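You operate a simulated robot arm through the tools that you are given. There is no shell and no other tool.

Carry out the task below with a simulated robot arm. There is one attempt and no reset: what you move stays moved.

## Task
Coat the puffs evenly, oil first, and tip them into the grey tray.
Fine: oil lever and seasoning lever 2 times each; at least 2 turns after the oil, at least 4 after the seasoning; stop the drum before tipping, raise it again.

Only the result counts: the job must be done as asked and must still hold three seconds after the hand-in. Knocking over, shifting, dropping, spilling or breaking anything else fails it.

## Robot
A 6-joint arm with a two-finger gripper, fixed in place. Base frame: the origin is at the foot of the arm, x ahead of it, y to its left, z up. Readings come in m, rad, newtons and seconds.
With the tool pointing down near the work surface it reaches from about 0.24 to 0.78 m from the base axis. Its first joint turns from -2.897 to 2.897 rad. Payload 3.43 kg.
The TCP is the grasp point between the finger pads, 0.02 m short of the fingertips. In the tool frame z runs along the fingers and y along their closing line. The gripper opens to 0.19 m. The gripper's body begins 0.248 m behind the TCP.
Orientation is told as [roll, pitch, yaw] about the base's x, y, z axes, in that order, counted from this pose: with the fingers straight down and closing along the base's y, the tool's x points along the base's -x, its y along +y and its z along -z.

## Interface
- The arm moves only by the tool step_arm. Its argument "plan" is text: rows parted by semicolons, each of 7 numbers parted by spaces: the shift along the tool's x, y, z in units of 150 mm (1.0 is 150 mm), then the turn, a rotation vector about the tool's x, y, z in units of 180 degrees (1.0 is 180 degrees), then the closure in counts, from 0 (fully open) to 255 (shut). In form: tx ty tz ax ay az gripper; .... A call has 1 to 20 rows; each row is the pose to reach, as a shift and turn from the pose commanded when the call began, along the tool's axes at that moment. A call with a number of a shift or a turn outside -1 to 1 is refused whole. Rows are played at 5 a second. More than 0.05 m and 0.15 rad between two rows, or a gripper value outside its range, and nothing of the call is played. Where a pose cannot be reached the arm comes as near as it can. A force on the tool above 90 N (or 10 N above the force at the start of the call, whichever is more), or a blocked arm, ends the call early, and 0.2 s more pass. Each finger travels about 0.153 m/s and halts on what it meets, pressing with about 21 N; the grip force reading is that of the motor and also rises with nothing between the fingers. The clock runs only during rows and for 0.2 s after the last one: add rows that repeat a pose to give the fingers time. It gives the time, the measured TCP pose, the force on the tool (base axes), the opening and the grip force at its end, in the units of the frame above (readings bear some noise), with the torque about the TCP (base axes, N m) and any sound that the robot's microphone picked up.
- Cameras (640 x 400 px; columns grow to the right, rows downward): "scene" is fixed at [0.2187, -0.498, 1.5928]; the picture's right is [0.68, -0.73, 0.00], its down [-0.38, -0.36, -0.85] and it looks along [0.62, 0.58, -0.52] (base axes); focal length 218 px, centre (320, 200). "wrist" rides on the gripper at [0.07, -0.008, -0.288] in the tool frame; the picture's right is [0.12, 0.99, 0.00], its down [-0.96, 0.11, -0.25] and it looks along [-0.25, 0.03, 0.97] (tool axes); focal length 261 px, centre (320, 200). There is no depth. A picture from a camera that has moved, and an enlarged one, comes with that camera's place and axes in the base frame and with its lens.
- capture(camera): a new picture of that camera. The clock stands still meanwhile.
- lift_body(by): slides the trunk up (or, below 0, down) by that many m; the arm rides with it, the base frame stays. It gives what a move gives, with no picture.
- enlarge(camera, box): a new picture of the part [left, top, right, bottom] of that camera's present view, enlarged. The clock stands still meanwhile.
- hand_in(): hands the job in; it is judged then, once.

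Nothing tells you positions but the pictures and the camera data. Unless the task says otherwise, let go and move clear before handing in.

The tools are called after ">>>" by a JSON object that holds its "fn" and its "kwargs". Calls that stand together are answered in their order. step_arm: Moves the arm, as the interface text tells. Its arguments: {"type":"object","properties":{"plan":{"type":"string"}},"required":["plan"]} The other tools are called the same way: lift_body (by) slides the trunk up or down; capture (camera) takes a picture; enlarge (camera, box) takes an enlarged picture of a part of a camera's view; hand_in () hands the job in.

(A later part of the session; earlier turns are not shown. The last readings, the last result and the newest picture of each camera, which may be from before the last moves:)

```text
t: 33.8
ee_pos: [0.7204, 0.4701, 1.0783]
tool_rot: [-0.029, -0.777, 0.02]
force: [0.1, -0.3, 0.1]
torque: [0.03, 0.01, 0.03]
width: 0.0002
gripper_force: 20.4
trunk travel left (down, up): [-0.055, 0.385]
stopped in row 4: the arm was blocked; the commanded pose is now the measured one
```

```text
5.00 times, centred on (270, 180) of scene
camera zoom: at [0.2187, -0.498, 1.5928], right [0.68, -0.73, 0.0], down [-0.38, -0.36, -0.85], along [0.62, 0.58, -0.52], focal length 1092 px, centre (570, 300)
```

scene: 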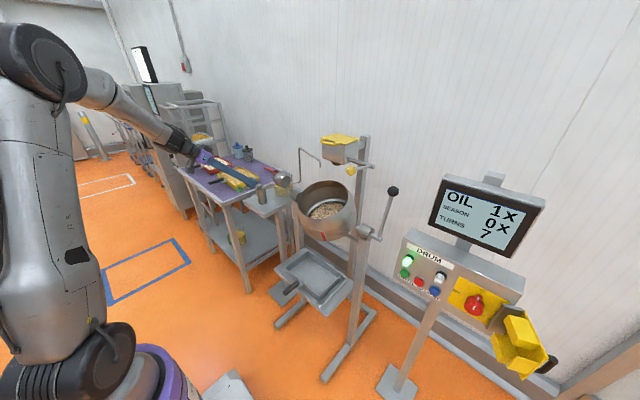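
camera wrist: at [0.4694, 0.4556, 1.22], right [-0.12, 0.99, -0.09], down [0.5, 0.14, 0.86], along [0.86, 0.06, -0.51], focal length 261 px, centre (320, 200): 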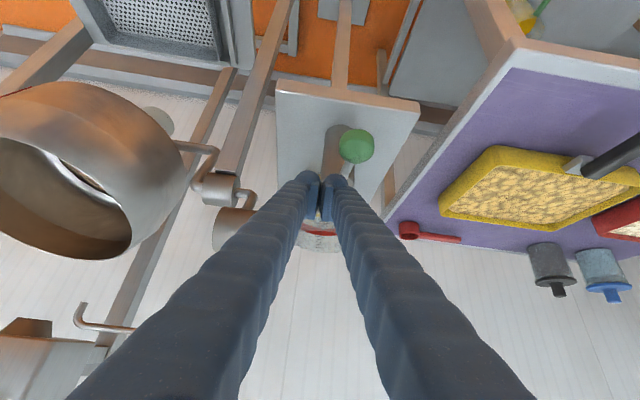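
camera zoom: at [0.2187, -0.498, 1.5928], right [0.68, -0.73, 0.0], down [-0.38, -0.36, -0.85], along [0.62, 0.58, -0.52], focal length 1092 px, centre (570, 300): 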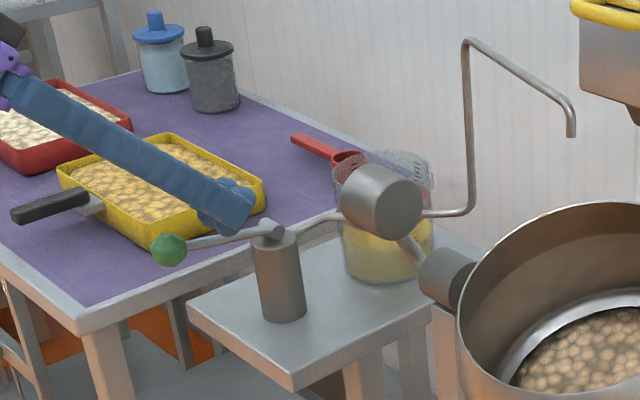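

The arm is stopping without any force on the tool, so I'll test a small, slow, straight rise to understand what limits it.

>>> {"fn": "step_arm", "kwargs": {"plan": "-0.03 0 -0.03 0 0 0 255; -0.06 0 -0.06 0 0 0 255; -0.09 0 -0.09 0 0 0 255; -0.09 0 -0.09 0 0 0 255"}}

>>> {"fn": "capture", "kwargs": {"camera": "scene"}}

```text
t: 34.8
ee_pos: [0.7255, 0.4668, 1.0926]
tool_rot: [-0.034, -0.774, 0.015]
force: [-0.2, 0.4, -0.6]
torque: [0.01, -0.01, -0.01]
width: 0.0
gripper_force: 20.9
trunk travel left (down, up): [-0.055, 0.385]
```

```text
taken
```

scene: 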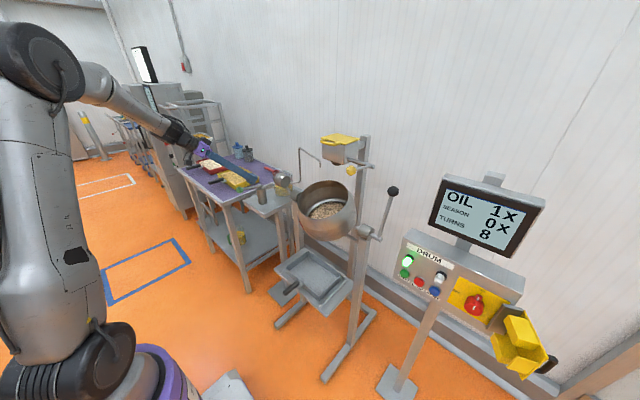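

It followed most of that. I'll zoom in on the arm itself to look for what touches it.

>>> {"fn": "enlarge", "kwargs": {"camera": "scene", "box": [0, 0, 280, 200]}}

>>> {"fn": "capture", "kwargs": {"camera": "wrist"}}

```text
2.00 times, centred on (140, 100) of scene
camera zoom: at [0.2187, -0.498, 1.5928], right [0.68, -0.73, 0.0], down [-0.38, -0.36, -0.85], along [0.62, 0.58, -0.52], focal length 437 px, centre (680, 400)
```

zoom: 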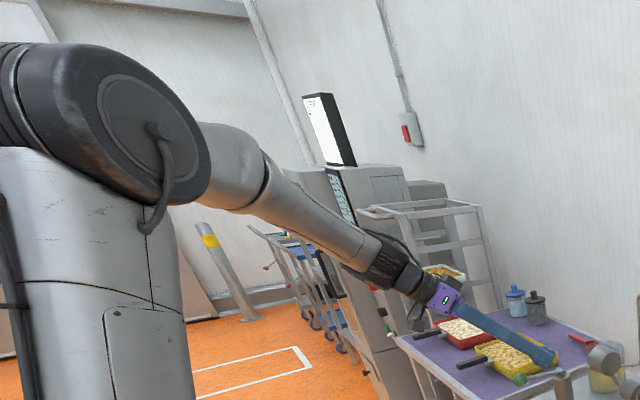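

```text
taken
camera wrist: at [0.4738, 0.4652, 1.2501], right [-0.08, 0.99, -0.11], down [0.52, 0.13, 0.85], along [0.85, 0.01, -0.52], focal length 261 px, centre (320, 200)
```

wrist: 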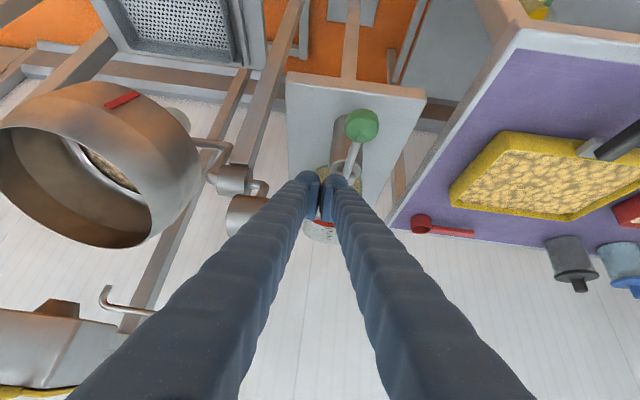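

The tool is almost in line with the forearm, a wrist singularity, which explains the hiccups. I'll raise the trunk a little for clearance, then slowly steepen the tool to bend the wrist while moving over the rod. After that I can press with the trunk alone.

>>> {"fn": "lift_body", "kwargs": {"by": 0.08}}

>>> {"fn": "step_arm", "kwargs": {"plan": "0.01 0.02 -0.01 0 0.009 0 255; 0.02 0.04 -0.02 0 0.018 0 255; 0.03 0.06 -0.03 0 0.027 0 255; 0.04 0.08 -0.04 0 0.036 0 255; 0.05 0.1 -0.05 0 0.045 0 255; 0.06 0.12 -0.062 0 0.054 0 255; 0.07 0.14 -0.073 0 0.063 0 255; 0.08 0.16 -0.083 0 0.072 0 255; 0.09 0.18 -0.093 0 0.081 0 255; 0.1 0.2 -0.104 0 0.09 0 255; 0.11 0.22 -0.115 0 0.099 0 255; 0.119 0.232 -0.124 0 0.108 0 255; 0.119 0.232 -0.124 0 0.108 0 255; 0.119 0.232 -0.124 0 0.108 0 255"}}

>>> {"fn": "capture", "kwargs": {"camera": "wrist"}}

>>> {"fn": "capture", "kwargs": {"camera": "scene"}}

```text
t: 35.9
ee_pos: [0.7266, 0.4661, 1.1732]
tool_rot: [-0.034, -0.771, 0.015]
force: [-0.4, 0.7, 0.2]
torque: [-0.01, -0.02, -0.03]
width: 0.0001
gripper_force: 20.8
trunk travel left (down, up): [-0.135, 0.305]
```

```text
t: 38.9
ee_pos: [0.694, 0.5081, 1.1774]
tool_rot: [-0.024, -0.437, 0.011]
force: [0.3, 0.5, -0.6]
torque: [0.01, 0.01, 0.0]
width: 0.0
gripper_force: 20.5
trunk travel left (down, up): [-0.135, 0.305]
```

```text
taken
camera wrist: at [0.5083, 0.505, 1.4087], right [-0.11, 0.99, -0.07], down [0.77, 0.13, 0.63], along [0.63, 0.01, -0.77], focal length 261 px, centre (320, 200)
```

wrist: 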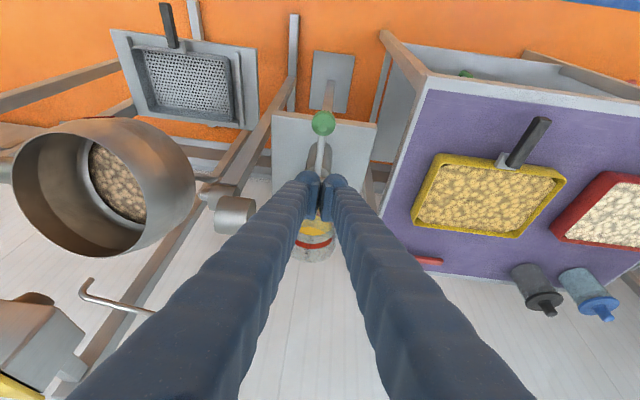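

```text
taken
```

scene: 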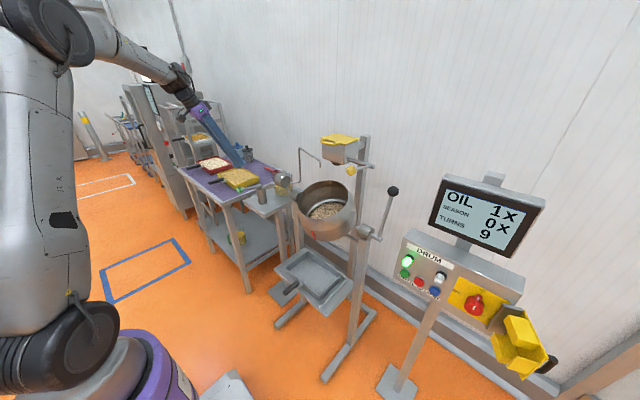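

The wrist is now well bent and the fingers are over the rod, with 9 turns shown. I'll make a small alignment move and come down 5 cm, and then press with the trunk.

>>> {"fn": "step_arm", "kwargs": {"plan": "0.03 -0.01 0.06 0 0 0 255; 0.06 -0.02 0.12 0 0 0 255; 0.085 -0.03 0.18 0 0 0 255; 0.113 -0.04 0.24 0 0 0 255; 0.141 -0.047 0.303 0 0 0 255; 0.141 -0.047 0.303 0 0 0 255"}}

>>> {"fn": "lift_body", "kwargs": {"by": -0.06}}

>>> {"fn": "enlarge", "kwargs": {"camera": "scene", "box": [210, 140, 330, 220]}}

>>> {"fn": "enlarge", "kwargs": {"camera": "scene", "box": [400, 160, 560, 280]}}

```text
t: 40.3
ee_pos: [0.6942, 0.5007, 1.1274]
tool_rot: [-0.025, -0.439, 0.011]
force: [0.7, 0.4, -0.2]
torque: [-0.05, 0.0, 0.0]
width: 0.0002
gripper_force: 20.9
trunk travel left (down, up): [-0.135, 0.305]
```

```text
t: 41.3
ee_pos: [0.6938, 0.5009, 1.0682]
tool_rot: [-0.023, -0.439, 0.012]
force: [-0.2, -0.2, 0.5]
torque: [-0.01, 0.01, 0.01]
width: 0.0
gripper_force: 20.5
trunk travel left (down, up): [-0.075, 0.365]
```

```text
5.00 times, centred on (270, 180) of scene
camera zoom: at [0.2187, -0.498, 1.5928], right [0.68, -0.73, 0.0], down [-0.38, -0.36, -0.85], along [0.62, 0.58, -0.52], focal length 1092 px, centre (570, 300)
```

zoom: 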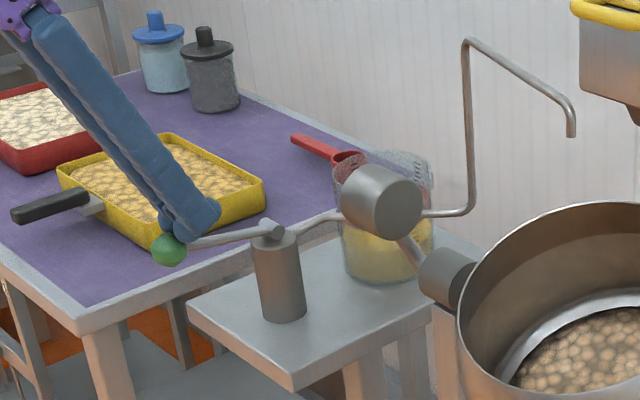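

```text
3.33 times, centred on (480, 220) of scene
camera zoom: at [0.2187, -0.498, 1.5928], right [0.68, -0.73, 0.0], down [-0.38, -0.36, -0.85], along [0.62, 0.58, -0.52], focal length 728 px, centre (-213, 133)
```

zoom: 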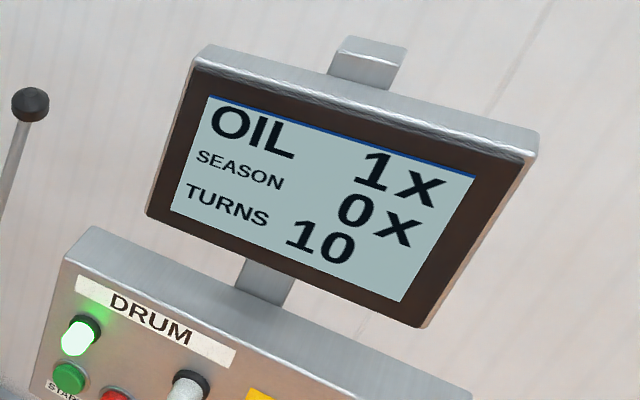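

The fingertips rest just on the rod. I'll lower the trunk 5 cm to make the second oil stroke.

>>> {"fn": "lift_body", "kwargs": {"by": -0.05}}

>>> {"fn": "enlarge", "kwargs": {"camera": "scene", "box": [400, 160, 560, 280]}}

>>> {"fn": "enlarge", "kwargs": {"camera": "scene", "box": [210, 140, 330, 220]}}

```text
t: 42.3
ee_pos: [0.6961, 0.5015, 1.0177]
tool_rot: [-0.023, -0.438, 0.01]
force: [7.0, 3.0, 3.2]
torque: [0.07, -0.05, -0.01]
width: 0.006
gripper_force: 34.6
trunk travel left (down, up): [-0.025, 0.415]
```

```text
3.33 times, centred on (480, 220) of scene
camera zoom: at [0.2187, -0.498, 1.5928], right [0.68, -0.73, 0.0], down [-0.38, -0.36, -0.85], along [0.62, 0.58, -0.52], focal length 728 px, centre (-213, 133)
```

zoom: 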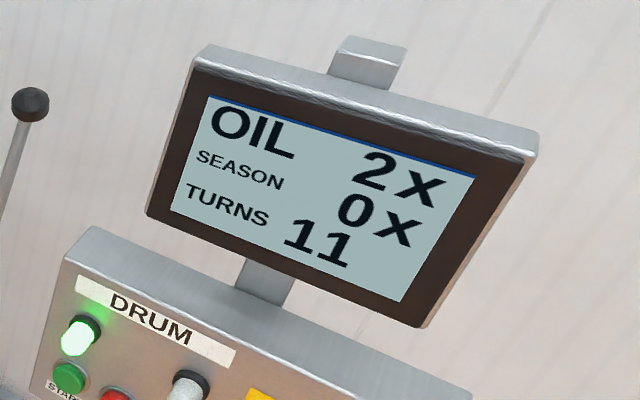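

```text
5.00 times, centred on (270, 180) of scene
camera zoom: at [0.2187, -0.498, 1.5928], right [0.68, -0.73, 0.0], down [-0.38, -0.36, -0.85], along [0.62, 0.58, -0.52], focal length 1092 px, centre (570, 300)
```

zoom: 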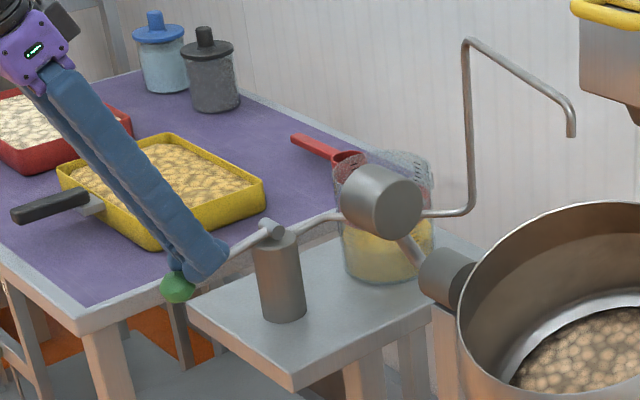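

OIL reads 2x. The rod has wedged slightly between the fingertips (opening 6 mm), so I'll raise to the rest height, open the fingers a little to free it, and then rise clear.

>>> {"fn": "lift_body", "kwargs": {"by": 0.045}}

>>> {"fn": "step_arm", "kwargs": {"plan": "0 0 0 0 0 0 200; 0 0 0 0 0 0 200; 0 0 0 0 0 0 200"}}

>>> {"fn": "lift_body", "kwargs": {"by": 0.12}}

>>> {"fn": "capture", "kwargs": {"camera": "scene"}}

```text
t: 43.1
ee_pos: [0.6939, 0.5006, 1.0624]
tool_rot: [-0.025, -0.437, 0.011]
force: [0.0, -0.3, 0.9]
torque: [0.01, 0.01, -0.01]
width: 0.0001
gripper_force: 34.6
trunk travel left (down, up): [-0.07, 0.37]
```

```text
t: 43.9
ee_pos: [0.6943, 0.5003, 1.0621]
tool_rot: [-0.023, -0.437, 0.012]
force: [0.6, -0.4, 0.1]
torque: [0.01, 0.01, -0.01]
width: 0.0409
gripper_force: 0.0
trunk travel left (down, up): [-0.07, 0.37]
```

```text
t: 45.4
ee_pos: [0.6943, 0.5005, 1.1825]
tool_rot: [-0.023, -0.438, 0.011]
force: [0.9, 0.4, -0.4]
torque: [-0.04, -0.02, 0.03]
width: 0.0407
gripper_force: 0.1
trunk travel left (down, up): [-0.19, 0.25]
```

```text
taken
```

scene: 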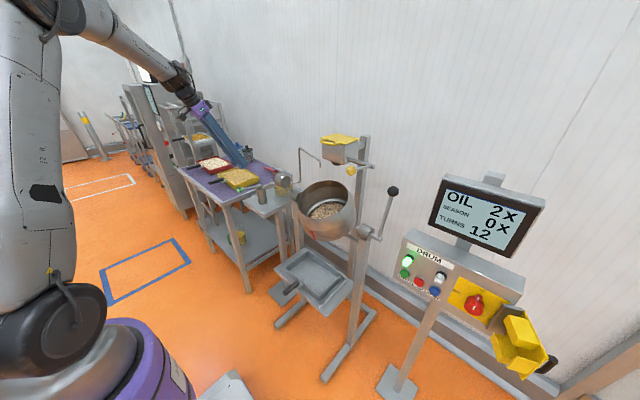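

OIL shows 2x and the lever is back up; turns are at 12. Next is the seasoning lever: I'll raise the trunk, close the fingers and travel right well in front of the spout and hopper.

>>> {"fn": "lift_body", "kwargs": {"by": 0.2}}

>>> {"fn": "step_arm", "kwargs": {"plan": "0 -0.2 0 0 0 0 255; 0 -0.4 0 0 0 0 255; 0 -0.6 0 0 0 0 255; 0 -0.8 0 0 0 0 255; 0 -1 0 0 0 0 255"}}

>>> {"fn": "step_arm", "kwargs": {"plan": "0 -0.2 0 0 0 0 255; 0 -0.4 0 0 0 0 255; 0 -0.6 0 0 0 0 255; 0 -0.8 0 0 0 0 255; 0 -1 0 0 0 0 255"}}

>>> {"fn": "capture", "kwargs": {"camera": "wrist"}}

>>> {"fn": "capture", "kwargs": {"camera": "scene"}}

```text
t: 47.6
ee_pos: [0.6955, 0.5004, 1.3826]
tool_rot: [-0.022, -0.437, 0.013]
force: [-0.3, 0.5, -0.2]
torque: [0.01, -0.03, -0.03]
width: 0.041
gripper_force: 0.1
trunk travel left (down, up): [-0.39, 0.05]
```

```text
t: 48.8
ee_pos: [0.696, 0.3448, 1.3825]
tool_rot: [-0.027, -0.433, 0.009]
force: [-0.4, -0.3, -0.1]
torque: [0.0, 0.03, 0.02]
width: 0.0
gripper_force: 20.5
trunk travel left (down, up): [-0.39, 0.05]
```

```text
t: 50.0
ee_pos: [0.6955, 0.2009, 1.3896]
tool_rot: [-0.023, -0.438, 0.014]
force: [-0.4, 0.0, -0.8]
torque: [0.0, 0.03, 0.02]
width: 0.0
gripper_force: 20.9
trunk travel left (down, up): [-0.39, 0.05]
```

```text
taken
camera wrist: at [0.5094, 0.1975, 1.621], right [-0.11, 0.99, -0.07], down [0.77, 0.13, 0.63], along [0.63, 0.02, -0.77], focal length 261 px, centre (320, 200)
```

wrist: 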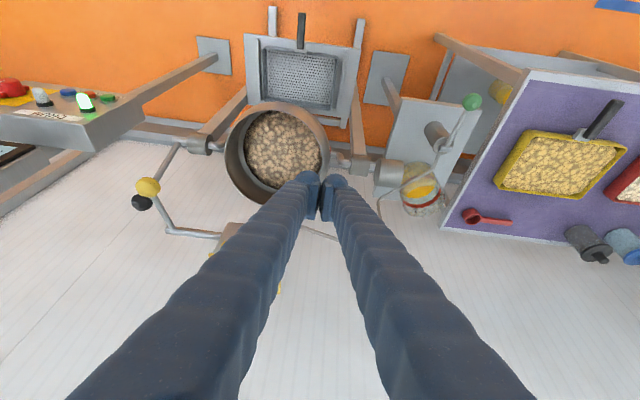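

```text
taken
```

scene: 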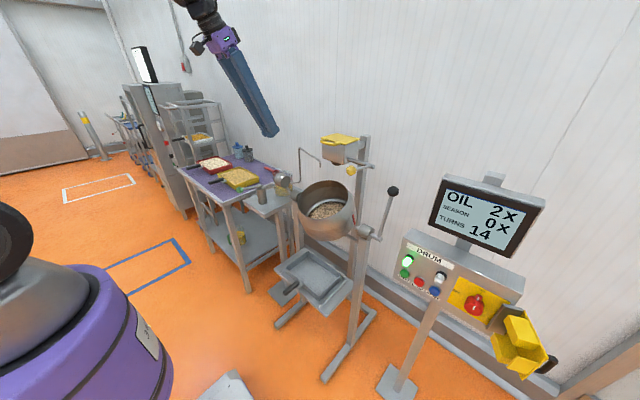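

The seasoning knob checks out at (0.816, -0.094, 1.274) and its axle at (0.95, -0.108, 1.25); turns read 14, so 3 turns have passed since the oil. I'll continue right and then reach forward above the rod.

>>> {"fn": "step_arm", "kwargs": {"plan": "0 -0.2 0 0 0 0 255; 0 -0.4 0 0 0 0 255; 0 -0.6 0 0 0 0 255; 0 -0.8 0 0 0 0 255; 0 -1 0 0 0 0 255"}}

>>> {"fn": "step_arm", "kwargs": {"plan": "-0.09 -0.2 0.046 0 0 0 255; -0.18 -0.4 0.092 0 0 0 255; -0.26 -0.6 0.137 0 0 0 255; -0.35 -0.8 0.183 0 0 0 255; -0.44 -1 0.229 0 0 0 255; -0.44 -1 0.229 0 0 0 255"}}

>>> {"fn": "capture", "kwargs": {"camera": "wrist"}}

>>> {"fn": "capture", "kwargs": {"camera": "scene"}}

```text
t: 51.2
ee_pos: [0.696, 0.0533, 1.3937]
tool_rot: [-0.022, -0.437, 0.011]
force: [-0.2, 0.4, -0.6]
torque: [-0.01, -0.02, -0.01]
width: 0.0001
gripper_force: 21.7
trunk travel left (down, up): [-0.39, 0.05]
```

```text
t: 52.6
ee_pos: [0.7686, -0.0998, 1.3919]
tool_rot: [-0.025, -0.439, 0.011]
force: [0.3, -0.3, 0.7]
torque: [-0.01, -0.05, 0.03]
width: 0.0
gripper_force: 21.4
trunk travel left (down, up): [-0.39, 0.05]
```

```text
taken
camera wrist: at [0.5828, -0.1022, 1.6229], right [-0.11, 0.99, -0.07], down [0.77, 0.13, 0.63], along [0.63, 0.01, -0.77], focal length 261 px, centre (320, 200)
```

wrist: 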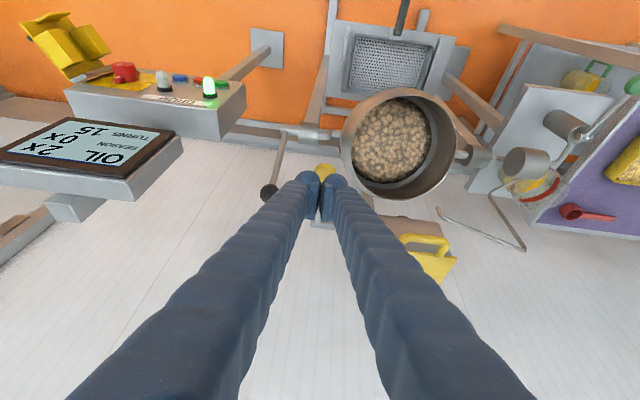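

```text
taken
```

scene: 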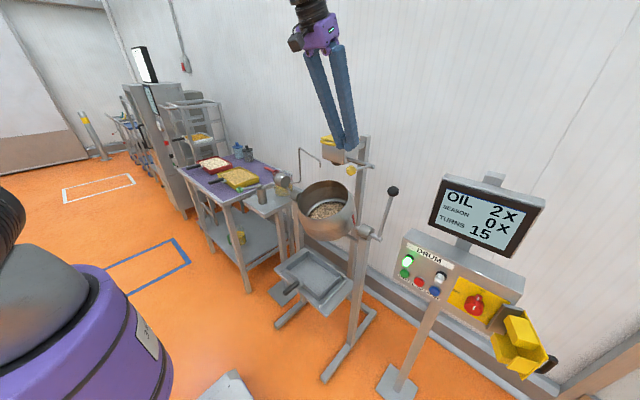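

The fingers are in front of the knob, in line at y≈-0.10, and turns read 15. I'll reach forward over the rod and then lower with the trunk to just above it.

>>> {"fn": "step_arm", "kwargs": {"plan": "-0.1 -0.012 0.047 0 0 0 255; -0.2 -0.024 0.094 0 0 0 255; -0.3 -0.036 0.141 0 0 0 255; -0.4 -0.048 0.188 0 0 0 255; -0.501 -0.06 0.235 0 0 0 255; -0.501 -0.06 0.235 0 0 0 255"}}

>>> {"fn": "lift_body", "kwargs": {"by": -0.07}}

>>> {"fn": "enlarge", "kwargs": {"camera": "scene", "box": [290, 100, 410, 200]}}

>>> {"fn": "enlarge", "kwargs": {"camera": "wrist", "box": [250, 110, 400, 240]}}

```text
t: 54.0
ee_pos: [0.8535, -0.1086, 1.3915]
tool_rot: [-0.023, -0.439, 0.011]
force: [-0.4, -0.4, -0.3]
torque: [0.01, -0.05, 0.0]
width: 0.0001
gripper_force: 21.4
trunk travel left (down, up): [-0.39, 0.05]
```

```text
t: 55.1
ee_pos: [0.8543, -0.107, 1.3218]
tool_rot: [-0.022, -0.438, 0.012]
force: [0.5, 0.4, 0.4]
torque: [0.0, 0.02, 0.04]
width: 0.0002
gripper_force: 21.2
trunk travel left (down, up): [-0.32, 0.12]
```

```text
4.00 times, centred on (350, 150) of scene
camera zoom: at [0.2187, -0.498, 1.5928], right [0.68, -0.73, 0.0], down [-0.38, -0.36, -0.85], along [0.62, 0.58, -0.52], focal length 873 px, centre (200, 400)
```

zoom: 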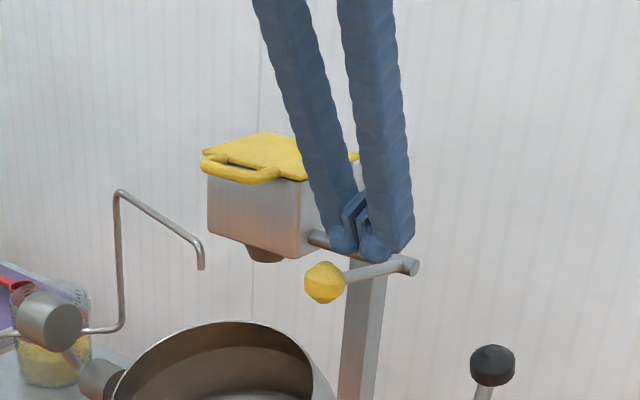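

```text
3.08 times, centred on (325, 175) of wrist
camera zoom: at [0.6678, -0.1113, 1.5523], right [-0.11, 0.99, -0.07], down [0.77, 0.13, 0.63], along [0.63, 0.01, -0.77], focal length 802 px, centre (305, 277)
```

zoom: 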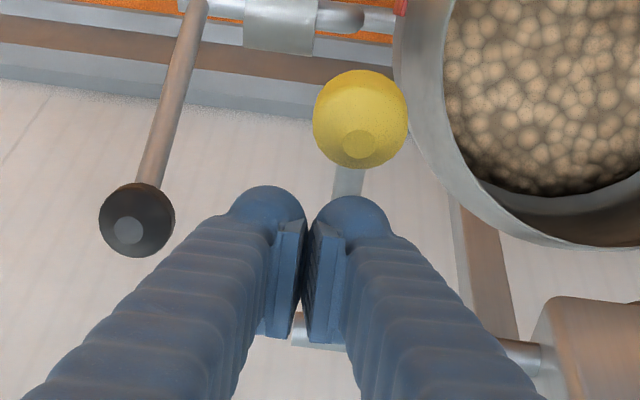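

The +y finger is right over the rod, just above contact. I'll lower the trunk to make the first seasoning stroke.

>>> {"fn": "lift_body", "kwargs": {"by": -0.065}}

>>> {"fn": "enlarge", "kwargs": {"camera": "scene", "box": [290, 100, 410, 200]}}

>>> {"fn": "enlarge", "kwargs": {"camera": "scene", "box": [400, 160, 560, 280]}}

```text
t: 56.1
ee_pos: [0.8534, -0.1073, 1.2556]
tool_rot: [-0.025, -0.439, 0.012]
force: [-0.2, -0.8, 3.7]
torque: [0.01, 0.03, -0.06]
width: 0.0
gripper_force: 21.4
trunk travel left (down, up): [-0.255, 0.185]
```

```text
4.00 times, centred on (350, 150) of scene
camera zoom: at [0.2187, -0.498, 1.5928], right [0.68, -0.73, 0.0], down [-0.38, -0.36, -0.85], along [0.62, 0.58, -0.52], focal length 873 px, centre (200, 400)
```

zoom: 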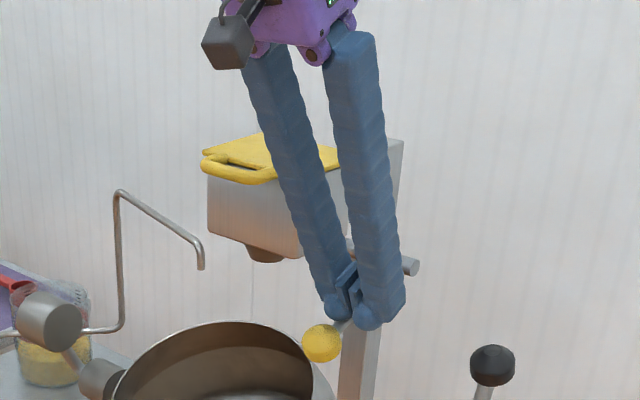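

```text
3.33 times, centred on (480, 220) of scene
camera zoom: at [0.2187, -0.498, 1.5928], right [0.68, -0.73, 0.0], down [-0.38, -0.36, -0.85], along [0.62, 0.58, -0.52], focal length 728 px, centre (-213, 133)
```

zoom: 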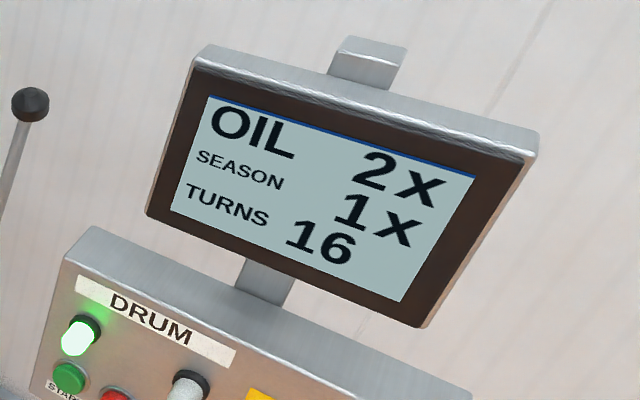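

SEASON reads 1x. I'll raise to release the lever and check that it comes back before the second stroke.

>>> {"fn": "lift_body", "kwargs": {"by": 0.07}}

>>> {"fn": "enlarge", "kwargs": {"camera": "scene", "box": [290, 100, 410, 200]}}

>>> {"fn": "enlarge", "kwargs": {"camera": "scene", "box": [400, 160, 560, 280]}}

```text
t: 57.2
ee_pos: [0.8543, -0.1076, 1.3251]
tool_rot: [-0.022, -0.436, 0.013]
force: [-0.5, -0.3, 0.0]
torque: [0.03, 0.01, 0.01]
width: 0.0001
gripper_force: 21.4
trunk travel left (down, up): [-0.325, 0.115]
```

```text
4.00 times, centred on (350, 150) of scene
camera zoom: at [0.2187, -0.498, 1.5928], right [0.68, -0.73, 0.0], down [-0.38, -0.36, -0.85], along [0.62, 0.58, -0.52], focal length 873 px, centre (200, 400)
```

zoom: 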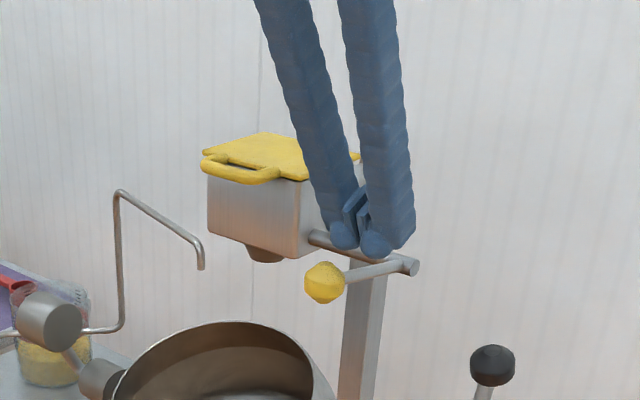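

```text
3.33 times, centred on (480, 220) of scene
camera zoom: at [0.2187, -0.498, 1.5928], right [0.68, -0.73, 0.0], down [-0.38, -0.36, -0.85], along [0.62, 0.58, -0.52], focal length 728 px, centre (-213, 133)
```

zoom: 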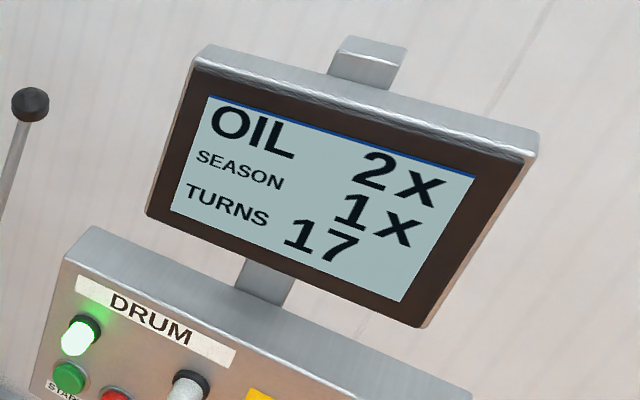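

The lever has returned and SEASON is still at 1x. Now the second stroke with the same travel.

>>> {"fn": "lift_body", "kwargs": {"by": -0.07}}

>>> {"fn": "enlarge", "kwargs": {"camera": "scene", "box": [400, 160, 560, 280]}}

```text
t: 58.3
ee_pos: [0.8531, -0.1081, 1.2556]
tool_rot: [-0.023, -0.438, 0.011]
force: [-0.4, -0.3, 3.3]
torque: [0.04, 0.04, -0.04]
width: 0.0
gripper_force: 21.1
trunk travel left (down, up): [-0.255, 0.185]
```

```text
3.33 times, centred on (480, 220) of scene
camera zoom: at [0.2187, -0.498, 1.5928], right [0.68, -0.73, 0.0], down [-0.38, -0.36, -0.85], along [0.62, 0.58, -0.52], focal length 728 px, centre (-213, 133)
```

zoom: 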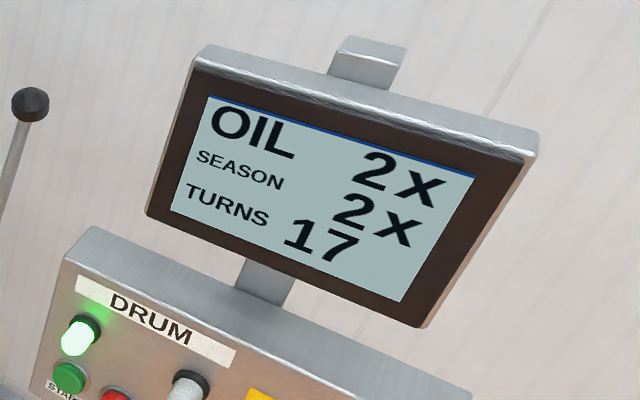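

SEASON reads 2x at turn 17, so I need at least turn 21 and will wait for 22 or more before stopping. I'll release the lever, back away and head for the STOP button.

>>> {"fn": "lift_body", "kwargs": {"by": 0.08}}

>>> {"fn": "step_arm", "kwargs": {"plan": "0.18 0 -0.085 0 0 0 255; 0.36 0 -0.17 0 0 0 255; 0.54 0 -0.255 0 0 0 255; 0.72 0 -0.34 0 0 0 255; 0.9 0 -0.424 0 0 0 255; 0.9 0 -0.424 0 0 0 255"}}

>>> {"fn": "enlarge", "kwargs": {"camera": "scene", "box": [280, 100, 560, 280]}}

```text
t: 59.5
ee_pos: [0.8532, -0.108, 1.3346]
tool_rot: [-0.022, -0.438, 0.014]
force: [-1.9, 0.2, -0.1]
torque: [0.01, -0.04, 0.04]
width: 0.0
gripper_force: 21.4
trunk travel left (down, up): [-0.335, 0.105]
```

```text
t: 60.9
ee_pos: [0.7039, -0.1063, 1.3357]
tool_rot: [-0.022, -0.437, 0.012]
force: [0.3, 0.0, -0.5]
torque: [0.03, 0.07, 0.01]
width: 0.0
gripper_force: 21.1
trunk travel left (down, up): [-0.335, 0.105]
```

```text
2.22 times, centred on (420, 190) of scene
camera zoom: at [0.2187, -0.498, 1.5928], right [0.68, -0.73, 0.0], down [-0.38, -0.36, -0.85], along [0.62, 0.58, -0.52], focal length 485 px, centre (98, 222)
```

zoom: 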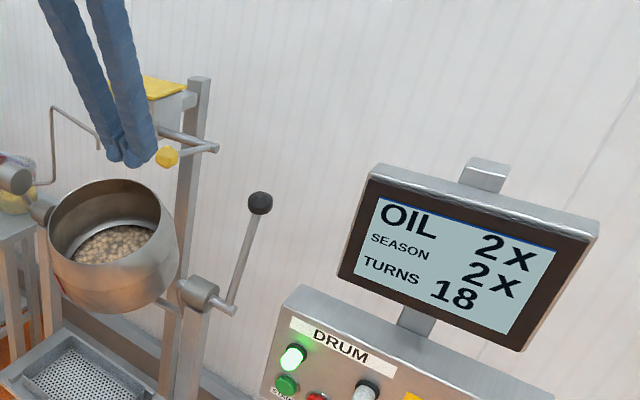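

Both counters read 2x with 18 turns, and the arm is clear of the lever. I'll travel right toward the panel at this height, staying back from the monitor.

>>> {"fn": "step_arm", "kwargs": {"plan": "0.02 -0.2 0 0 0 0 255; 0.04 -0.4 0 0 0 0 255; 0.06 -0.6 0 0 0 0 255; 0.09 -0.8 0 0 0 0 255; 0.12 -1 -0.05 0 0 0 255"}}

>>> {"fn": "step_arm", "kwargs": {"plan": "0 -0.2 0 0 0 0 255; 0 -0.4 0 0 0 0 255; 0 -0.6 0 0 0 0 255; 0 -0.8 0 0 0 0 255; 0 -1 0 0 0 0 255; 0 -1 0 0 0 0 255"}}

>>> {"fn": "capture", "kwargs": {"camera": "wrist"}}

```text
t: 62.1
ee_pos: [0.6857, -0.2587, 1.3369]
tool_rot: [-0.023, -0.438, 0.01]
force: [-0.2, -1.0, 0.3]
torque: [0.02, 0.01, 0.0]
width: 0.0
gripper_force: 20.7
trunk travel left (down, up): [-0.335, 0.105]
```

```text
t: 63.5
ee_pos: [0.6859, -0.4091, 1.3413]
tool_rot: [-0.024, -0.438, 0.013]
force: [-0.3, -0.8, -0.8]
torque: [0.0, -0.01, -0.01]
width: 0.0002
gripper_force: 21.2
trunk travel left (down, up): [-0.335, 0.105]
```

```text
taken
camera wrist: at [0.5002, -0.4121, 1.5731], right [-0.11, 0.99, -0.07], down [0.77, 0.13, 0.63], along [0.63, 0.01, -0.77], focal length 261 px, centre (320, 200)
```

wrist: 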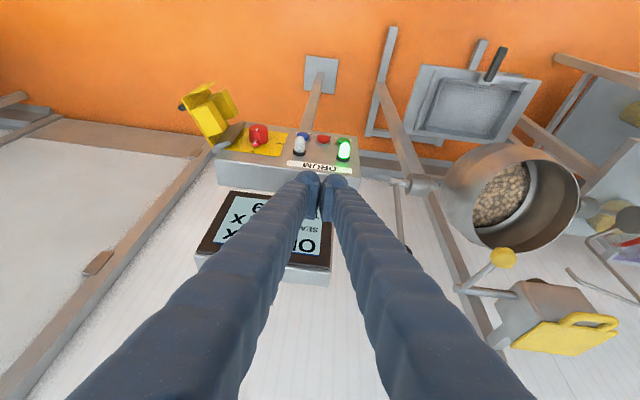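

STOP is straight ahead at y≈-0.414. I'll lower the trunk here, with the fingertips at x≈0.71 and so clear of the lamps, and then check the alignment.

>>> {"fn": "lift_body", "kwargs": {"by": -0.33}}

>>> {"fn": "capture", "kwargs": {"camera": "wrist"}}

>>> {"fn": "enlarge", "kwargs": {"camera": "scene", "box": [330, 160, 550, 320]}}

```text
t: 66.7
ee_pos: [0.6862, -0.4083, 1.0122]
tool_rot: [-0.022, -0.438, 0.013]
force: [0.6, -0.2, 0.2]
torque: [-0.01, 0.0, 0.0]
width: 0.0003
gripper_force: 21.7
trunk travel left (down, up): [-0.005, 0.435]
```

```text
taken
camera wrist: at [0.5003, -0.4116, 1.243], right [-0.11, 0.99, -0.07], down [0.77, 0.13, 0.63], along [0.63, 0.01, -0.77], focal length 261 px, centre (320, 200)
```

wrist: 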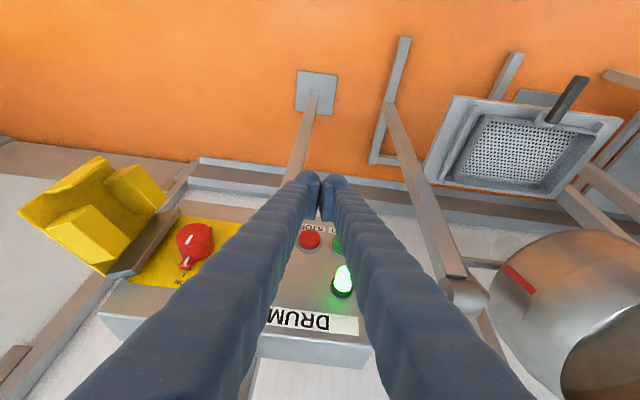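

```text
2.50 times, centred on (440, 240) of scene
camera zoom: at [0.2187, -0.498, 1.5928], right [0.68, -0.73, 0.0], down [-0.38, -0.36, -0.85], along [0.62, 0.58, -0.52], focal length 546 px, centre (20, 100)
```

zoom: 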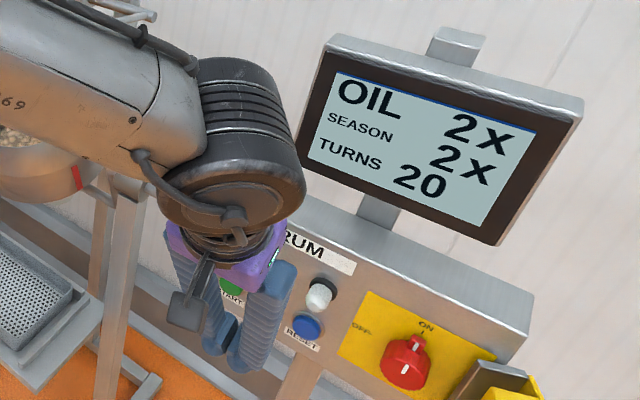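

The STOP button is confirmed at about (0.787, -0.415, 0.985). Turns read 20, so I'll take up a position just in front of it and let the count go past 22.

>>> {"fn": "step_arm", "kwargs": {"plan": "-0.03 -0.01 0.05 0 0 0 255; -0.06 -0.02 0.1 0 0 0 255; -0.09 -0.03 0.15 0 0 0 255; -0.124 -0.038 0.206 0 0 0 255; -0.124 -0.038 0.206 0 0 0 255; -0.124 -0.038 0.206 0 0 0 255; -0.124 -0.038 0.206 0 0 0 255; -0.124 -0.038 0.206 0 0 0 255; -0.124 -0.038 0.206 0 0 0 255; -0.124 -0.038 0.206 0 0 0 255; -0.124 -0.038 0.206 0 0 0 255; -0.124 -0.038 0.206 0 0 0 255; -0.124 -0.038 0.206 0 0 0 255; -0.124 -0.038 0.206 0 0 0 255; -0.124 -0.038 0.206 0 0 0 255; -0.124 -0.038 0.206 0 0 0 255; -0.124 -0.038 0.206 0 0 0 255; -0.124 -0.038 0.206 0 0 0 255; -0.124 -0.038 0.206 0 0 0 255; -0.124 -0.038 0.206 0 0 0 255"}}

>>> {"fn": "step_arm", "kwargs": {"plan": "0 0 0 0 0 0 255; 0 0 0 0 0 0 255; 0 0 0 0 0 0 255; 0 0 0 0 0 0 255; 0 0 0 0 0 0 255; 0 0 0 0 0 0 255; 0 0 0 0 0 0 255; 0 0 0 0 0 0 255; 0 0 0 0 0 0 255; 0 0 0 0 0 0 255"}}

>>> {"fn": "enlarge", "kwargs": {"camera": "scene", "box": [330, 160, 550, 320]}}

>>> {"fn": "enlarge", "kwargs": {"camera": "wrist", "box": [230, 140, 410, 270]}}

```text
t: 70.9
ee_pos: [0.7164, -0.4149, 0.9912]
tool_rot: [-0.023, -0.439, 0.014]
force: [0.8, 0.6, 0.2]
torque: [-0.01, 0.01, 0.01]
width: 0.0
gripper_force: 21.1
trunk travel left (down, up): [-0.005, 0.435]
```

```text
t: 73.1
ee_pos: [0.716, -0.4139, 0.9913]
tool_rot: [-0.023, -0.439, 0.013]
force: [-0.6, 0.6, 0.8]
torque: [-0.01, -0.01, 0.0]
width: 0.0
gripper_force: 21.2
trunk travel left (down, up): [-0.005, 0.435]
```

```text
2.50 times, centred on (440, 240) of scene
camera zoom: at [0.2187, -0.498, 1.5928], right [0.68, -0.73, 0.0], down [-0.38, -0.36, -0.85], along [0.62, 0.58, -0.52], focal length 546 px, centre (20, 100)
```

zoom: 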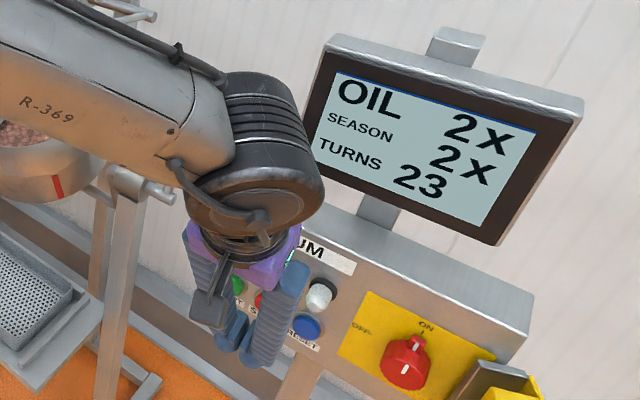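

```text
3.08 times, centred on (320, 205) of wrist
camera zoom: at [0.5304, -0.4171, 1.2227], right [-0.11, 0.99, -0.07], down [0.77, 0.13, 0.63], along [0.63, 0.01, -0.77], focal length 802 px, centre (320, 185)
```

zoom: 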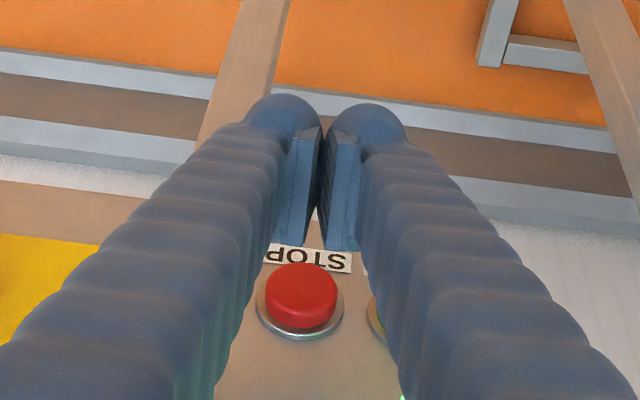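

Turns read 23, six after the last seasoning dose, and the fingers are centred on STOP. I'll press forward in small steps.

>>> {"fn": "step_arm", "kwargs": {"plan": "-0.09 0 0.042 0 0 0 255; -0.181 0 0.085 0 0 0 255; -0.211 0 0.099 0 0 0 255; -0.235 0 0.11 0 0 0 255"}}

>>> {"fn": "enlarge", "kwargs": {"camera": "wrist", "box": [230, 140, 410, 270]}}

```text
t: 74.1
ee_pos: [0.7551, -0.4151, 0.9906]
tool_rot: [-0.023, -0.439, 0.013]
force: [0.1, 0.8, -0.1]
torque: [-0.01, -0.02, 0.02]
width: 0.0
gripper_force: 21.3
trunk travel left (down, up): [-0.005, 0.435]
```

```text
3.08 times, centred on (320, 205) of wrist
camera zoom: at [0.5696, -0.4176, 1.2225], right [-0.11, 0.99, -0.07], down [0.77, 0.13, 0.63], along [0.63, 0.01, -0.77], focal length 802 px, centre (320, 185)
```

zoom: 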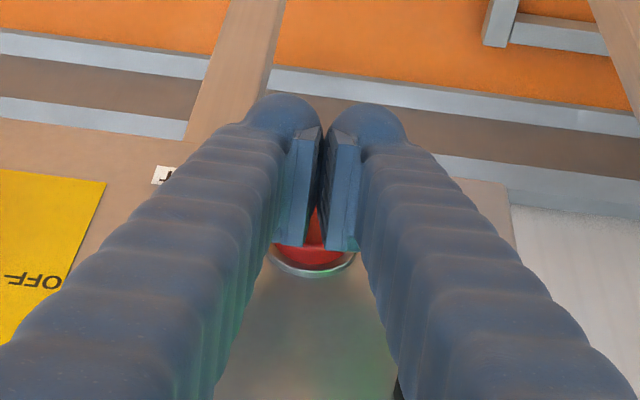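

>>> {"fn": "step_arm", "kwargs": {"plan": "-0.024 0 0.011 0 0 0 255; -0.045 0 0.021 0 0 0 255; -0.06 0 0.028 0 0 0 255; -0.075 0 0.035 0 0 0 255"}}

>>> {"fn": "enlarge", "kwargs": {"camera": "scene", "box": [330, 160, 550, 320]}}

```text
t: 75.1
ee_pos: [0.7667, -0.4132, 0.9916]
tool_rot: [-0.023, -0.437, 0.012]
force: [-7.9, -0.5, 0.1]
torque: [-0.01, -0.02, -0.02]
width: 0.0062
gripper_force: 34.0
trunk travel left (down, up): [-0.005, 0.435]
heard: click
```

```text
2.50 times, centred on (440, 240) of scene
camera zoom: at [0.2187, -0.498, 1.5928], right [0.68, -0.73, 0.0], down [-0.38, -0.36, -0.85], along [0.62, 0.58, -0.52], focal length 546 px, centre (20, 100)
```

zoom: 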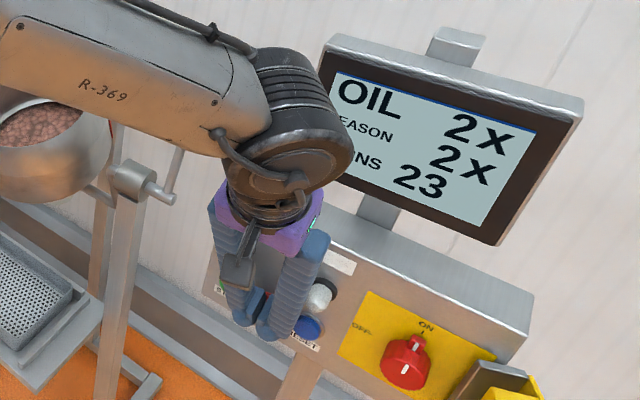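

A click was heard. I'll back off straight and check that the green lamp is off and the drum is still.

>>> {"fn": "step_arm", "kwargs": {"plan": "0.12 0 -0.056 0 0 0 255; 0.24 0 -0.113 0 0 0 255; 0.36 0 -0.17 0 0 0 255; 0.483 0 -0.226 0 0 0 255; 0.483 0 -0.226 0 0 0 255"}}

>>> {"fn": "capture", "kwargs": {"camera": "wrist"}}

>>> {"fn": "enlarge", "kwargs": {"camera": "scene", "box": [260, 160, 540, 320]}}

```text
t: 76.3
ee_pos: [0.6869, -0.4144, 0.9919]
tool_rot: [-0.022, -0.439, 0.013]
force: [-0.1, 0.9, 0.4]
torque: [0.01, -0.03, 0.02]
width: 0.0001
gripper_force: 34.2
trunk travel left (down, up): [-0.005, 0.435]
```

```text
taken
camera wrist: at [0.5009, -0.417, 1.2226], right [-0.11, 0.99, -0.07], down [0.77, 0.13, 0.63], along [0.63, 0.01, -0.77], focal length 261 px, centre (320, 200)
```

wrist: 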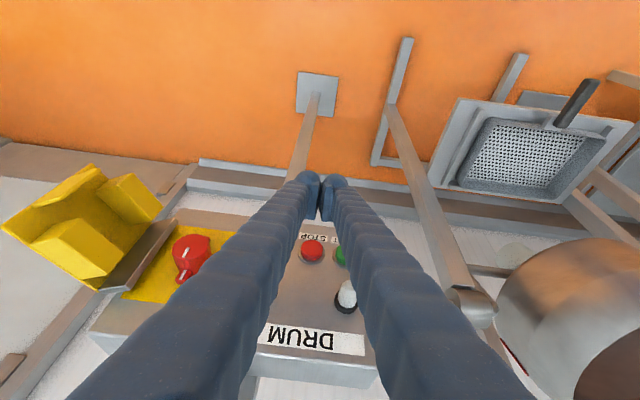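

```text
2.29 times, centred on (400, 240) of scene
camera zoom: at [0.2187, -0.498, 1.5928], right [0.68, -0.73, 0.0], down [-0.38, -0.36, -0.85], along [0.62, 0.58, -0.52], focal length 499 px, centre (137, 109)
```

zoom: 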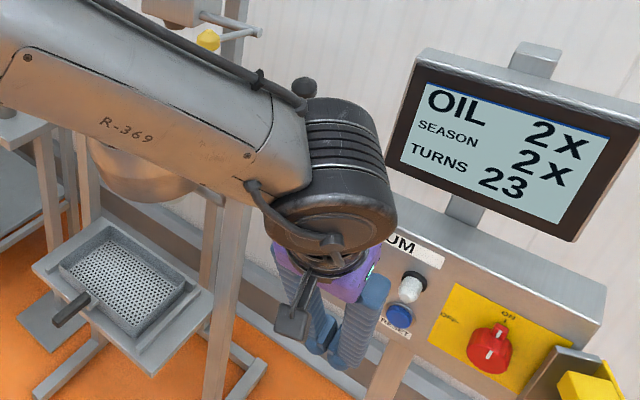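

The green lamp is off, so the drum is stopped at 23 turns. Next is the black tilt lever, whose knob is at about (0.95, -0.204, 1.18): I'll raise the trunk, open the fingers to about 9 cm and move in front of it.

>>> {"fn": "lift_body", "kwargs": {"by": 0.22}}

>>> {"fn": "step_arm", "kwargs": {"plan": "0 0.2 0 0 -0.009 0 200; 0 0.4 0 0 -0.018 0 134; 0 0.6 0 0 -0.027 0 134; 0 0.8 0 0 -0.036 0 134; 0 1 0 0 -0.044 0 134; 0 1 0 0 -0.044 0 134"}}

>>> {"fn": "capture", "kwargs": {"camera": "wrist"}}

>>> {"fn": "enlarge", "kwargs": {"camera": "scene", "box": [270, 120, 430, 280]}}

```text
t: 78.6
ee_pos: [0.6869, -0.4138, 1.2111]
tool_rot: [-0.024, -0.436, 0.012]
force: [0.6, 0.1, 0.9]
torque: [-0.01, -0.02, 0.02]
width: 0.0
gripper_force: 34.2
trunk travel left (down, up): [-0.225, 0.215]
```

```text
t: 80.0
ee_pos: [0.6864, -0.2647, 1.2076]
tool_rot: [-0.028, -0.575, 0.015]
force: [0.0, -0.5, 0.0]
torque: [-0.04, -0.01, -0.02]
width: 0.0903
gripper_force: 0.0
trunk travel left (down, up): [-0.225, 0.215]
```

```text
taken
camera wrist: at [0.4704, -0.2679, 1.4114], right [-0.1, 0.99, -0.09], down [0.67, 0.13, 0.73], along [0.73, 0.02, -0.68], focal length 261 px, centre (320, 200)
```

wrist: 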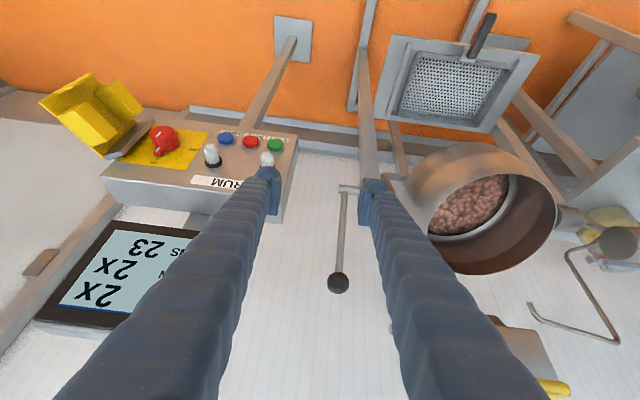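

```text
2.50 times, centred on (350, 200) of scene
camera zoom: at [0.2187, -0.498, 1.5928], right [0.68, -0.73, 0.0], down [-0.38, -0.36, -0.85], along [0.62, 0.58, -0.52], focal length 546 px, centre (245, 200)
```

zoom: 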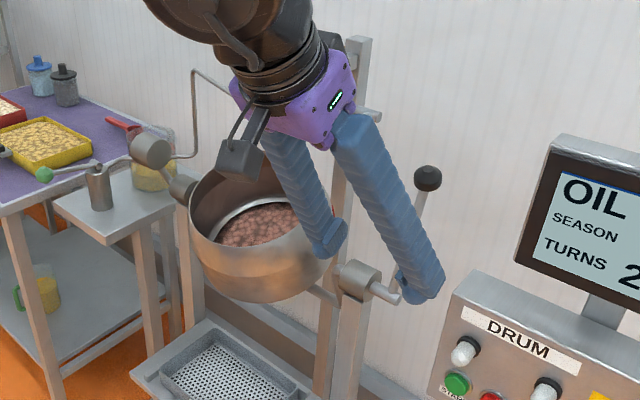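

The puffs are coated now, and the tilt knob checks out at (0.95, -0.200, 1.178) with its axle at (0.907, -0.20, 0.962). I'll move up in front of it with the fingers at about 7.5 cm.

>>> {"fn": "step_arm", "kwargs": {"plan": "-0.12 0.1 0.1 0 0 0 154; -0.25 0.2 0.2 0 0 0 154; -0.38 0.3 0.31 0 0 0 154; -0.51 0.38 0.41 0 0 0 154; -0.64 0.43 0.52 0 0 0 154; -0.77 0.43 0.62 0 0 0 154; -0.904 0.43 0.732 0 0 0 154; -0.904 0.43 0.732 0 0 0 154"}}

>>> {"fn": "capture", "kwargs": {"camera": "wrist"}}

>>> {"fn": "enlarge", "kwargs": {"camera": "scene", "box": [290, 120, 430, 240]}}

```text
t: 81.8
ee_pos: [0.8591, -0.1995, 1.1895]
tool_rot: [-0.023, -0.576, 0.015]
force: [0.0, -0.1, -0.1]
torque: [-0.03, 0.02, 0.02]
width: 0.0752
gripper_force: 0.2
trunk travel left (down, up): [-0.225, 0.215]
```

```text
taken
camera wrist: at [0.644, -0.2029, 1.3932], right [-0.1, 0.99, -0.09], down [0.67, 0.13, 0.73], along [0.73, 0.02, -0.68], focal length 261 px, centre (320, 200)
```

wrist: 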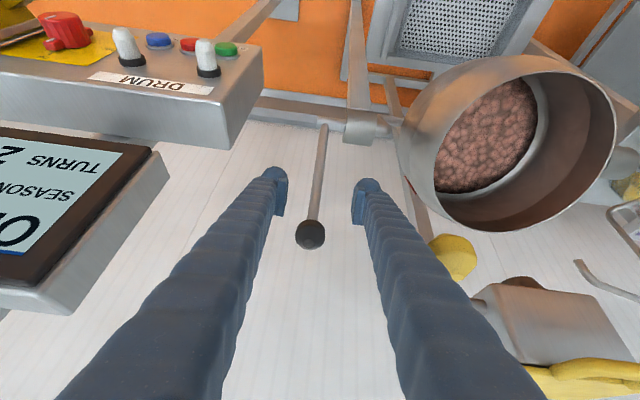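

```text
3.33 times, centred on (360, 180) of scene
camera zoom: at [0.2187, -0.498, 1.5928], right [0.68, -0.73, 0.0], down [-0.38, -0.36, -0.85], along [0.62, 0.58, -0.52], focal length 728 px, centre (187, 267)
```

zoom: 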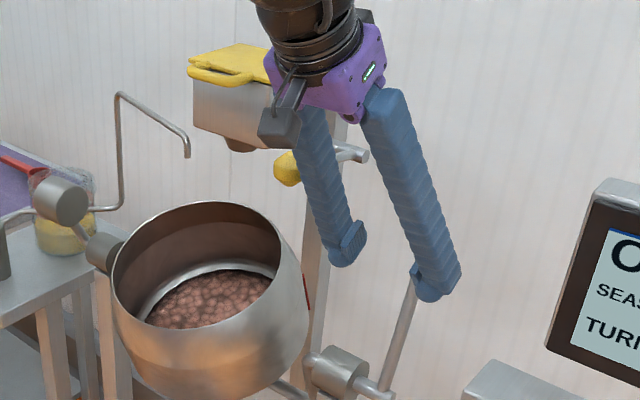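

The lever stands between the open fingers, with its knob at (0.95, -0.203, 1.177). I'll advance to put the knob at the grasp point.

>>> {"fn": "step_arm", "kwargs": {"plan": "-0.08 -0.004 0.067 0 0 0 154; -0.16 -0.007 0.134 0 0 0 154; -0.24 -0.011 0.2 0 0 0 154; -0.32 -0.014 0.268 0 0 0 154; -0.4 -0.018 0.335 0 0 0 154; -0.478 -0.021 0.402 0 0 0 154; -0.478 -0.021 0.402 0 0 0 154"}}

>>> {"fn": "capture", "kwargs": {"camera": "wrist"}}

>>> {"fn": "enlarge", "kwargs": {"camera": "scene", "box": [290, 120, 430, 240]}}

```text
t: 83.4
ee_pos: [0.9535, -0.2027, 1.1772]
tool_rot: [-0.024, -0.575, 0.016]
force: [-0.9, 0.7, 0.7]
torque: [0.0, 0.0, -0.02]
width: 0.075
gripper_force: 0.1
trunk travel left (down, up): [-0.225, 0.215]
```

```text
taken
camera wrist: at [0.7369, -0.2061, 1.3804], right [-0.1, 0.99, -0.09], down [0.67, 0.13, 0.73], along [0.73, 0.02, -0.68], focal length 261 px, centre (320, 200)
```

wrist: 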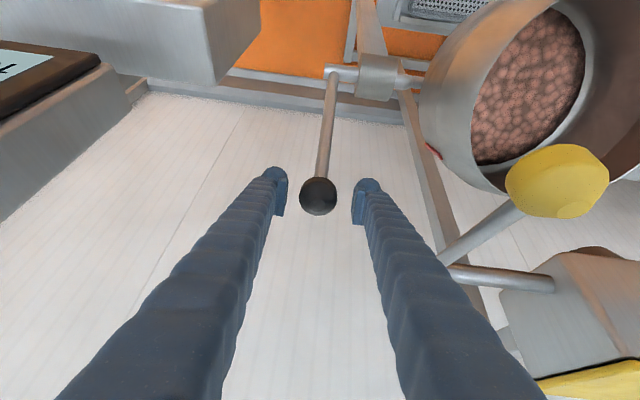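

```text
3.33 times, centred on (360, 180) of scene
camera zoom: at [0.2187, -0.498, 1.5928], right [0.68, -0.73, 0.0], down [-0.38, -0.36, -0.85], along [0.62, 0.58, -0.52], focal length 728 px, centre (187, 267)
```

zoom: 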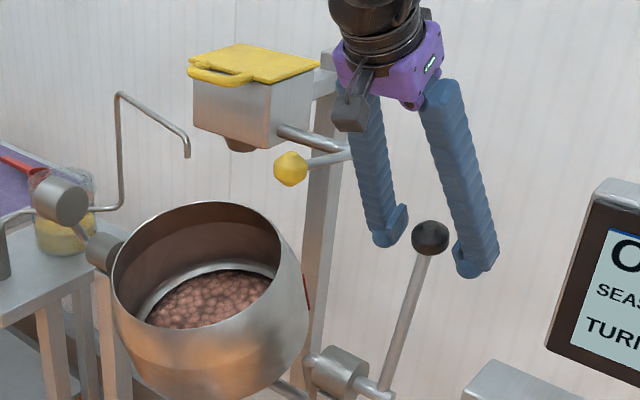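

The knob is right at the grasp point in both views. I'll close the fingers on it.

>>> {"fn": "step_arm", "kwargs": {"plan": "-0.01 0 -0.01 0 0 0 180; -0.01 0 -0.01 0 0 0 255; -0.01 0 -0.01 0 0 0 255; -0.01 0 -0.01 0 0 0 255"}}

>>> {"fn": "enlarge", "kwargs": {"camera": "wrist", "box": [230, 120, 410, 250]}}

```text
t: 84.4
ee_pos: [0.953, -0.2046, 1.179]
tool_rot: [-0.024, -0.576, 0.016]
force: [-1.5, -16.0, -0.1]
torque: [-0.05, 0.12, 0.11]
width: 0.0383
gripper_force: 45.1
trunk travel left (down, up): [-0.225, 0.215]
```

```text
3.08 times, centred on (320, 185) of wrist
camera zoom: at [0.7374, -0.2082, 1.3822], right [-0.1, 0.99, -0.09], down [0.67, 0.13, 0.73], along [0.73, 0.02, -0.68], focal length 802 px, centre (320, 246)
```

zoom: 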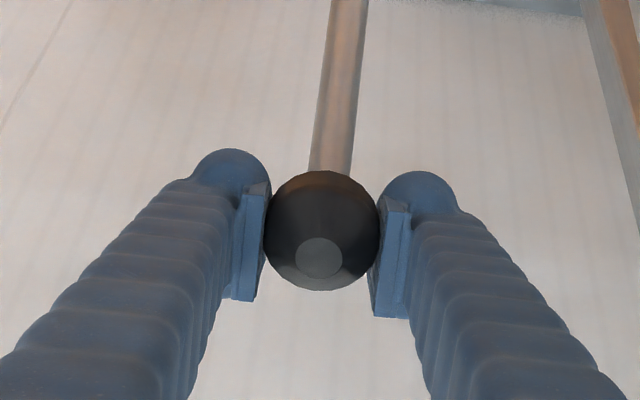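

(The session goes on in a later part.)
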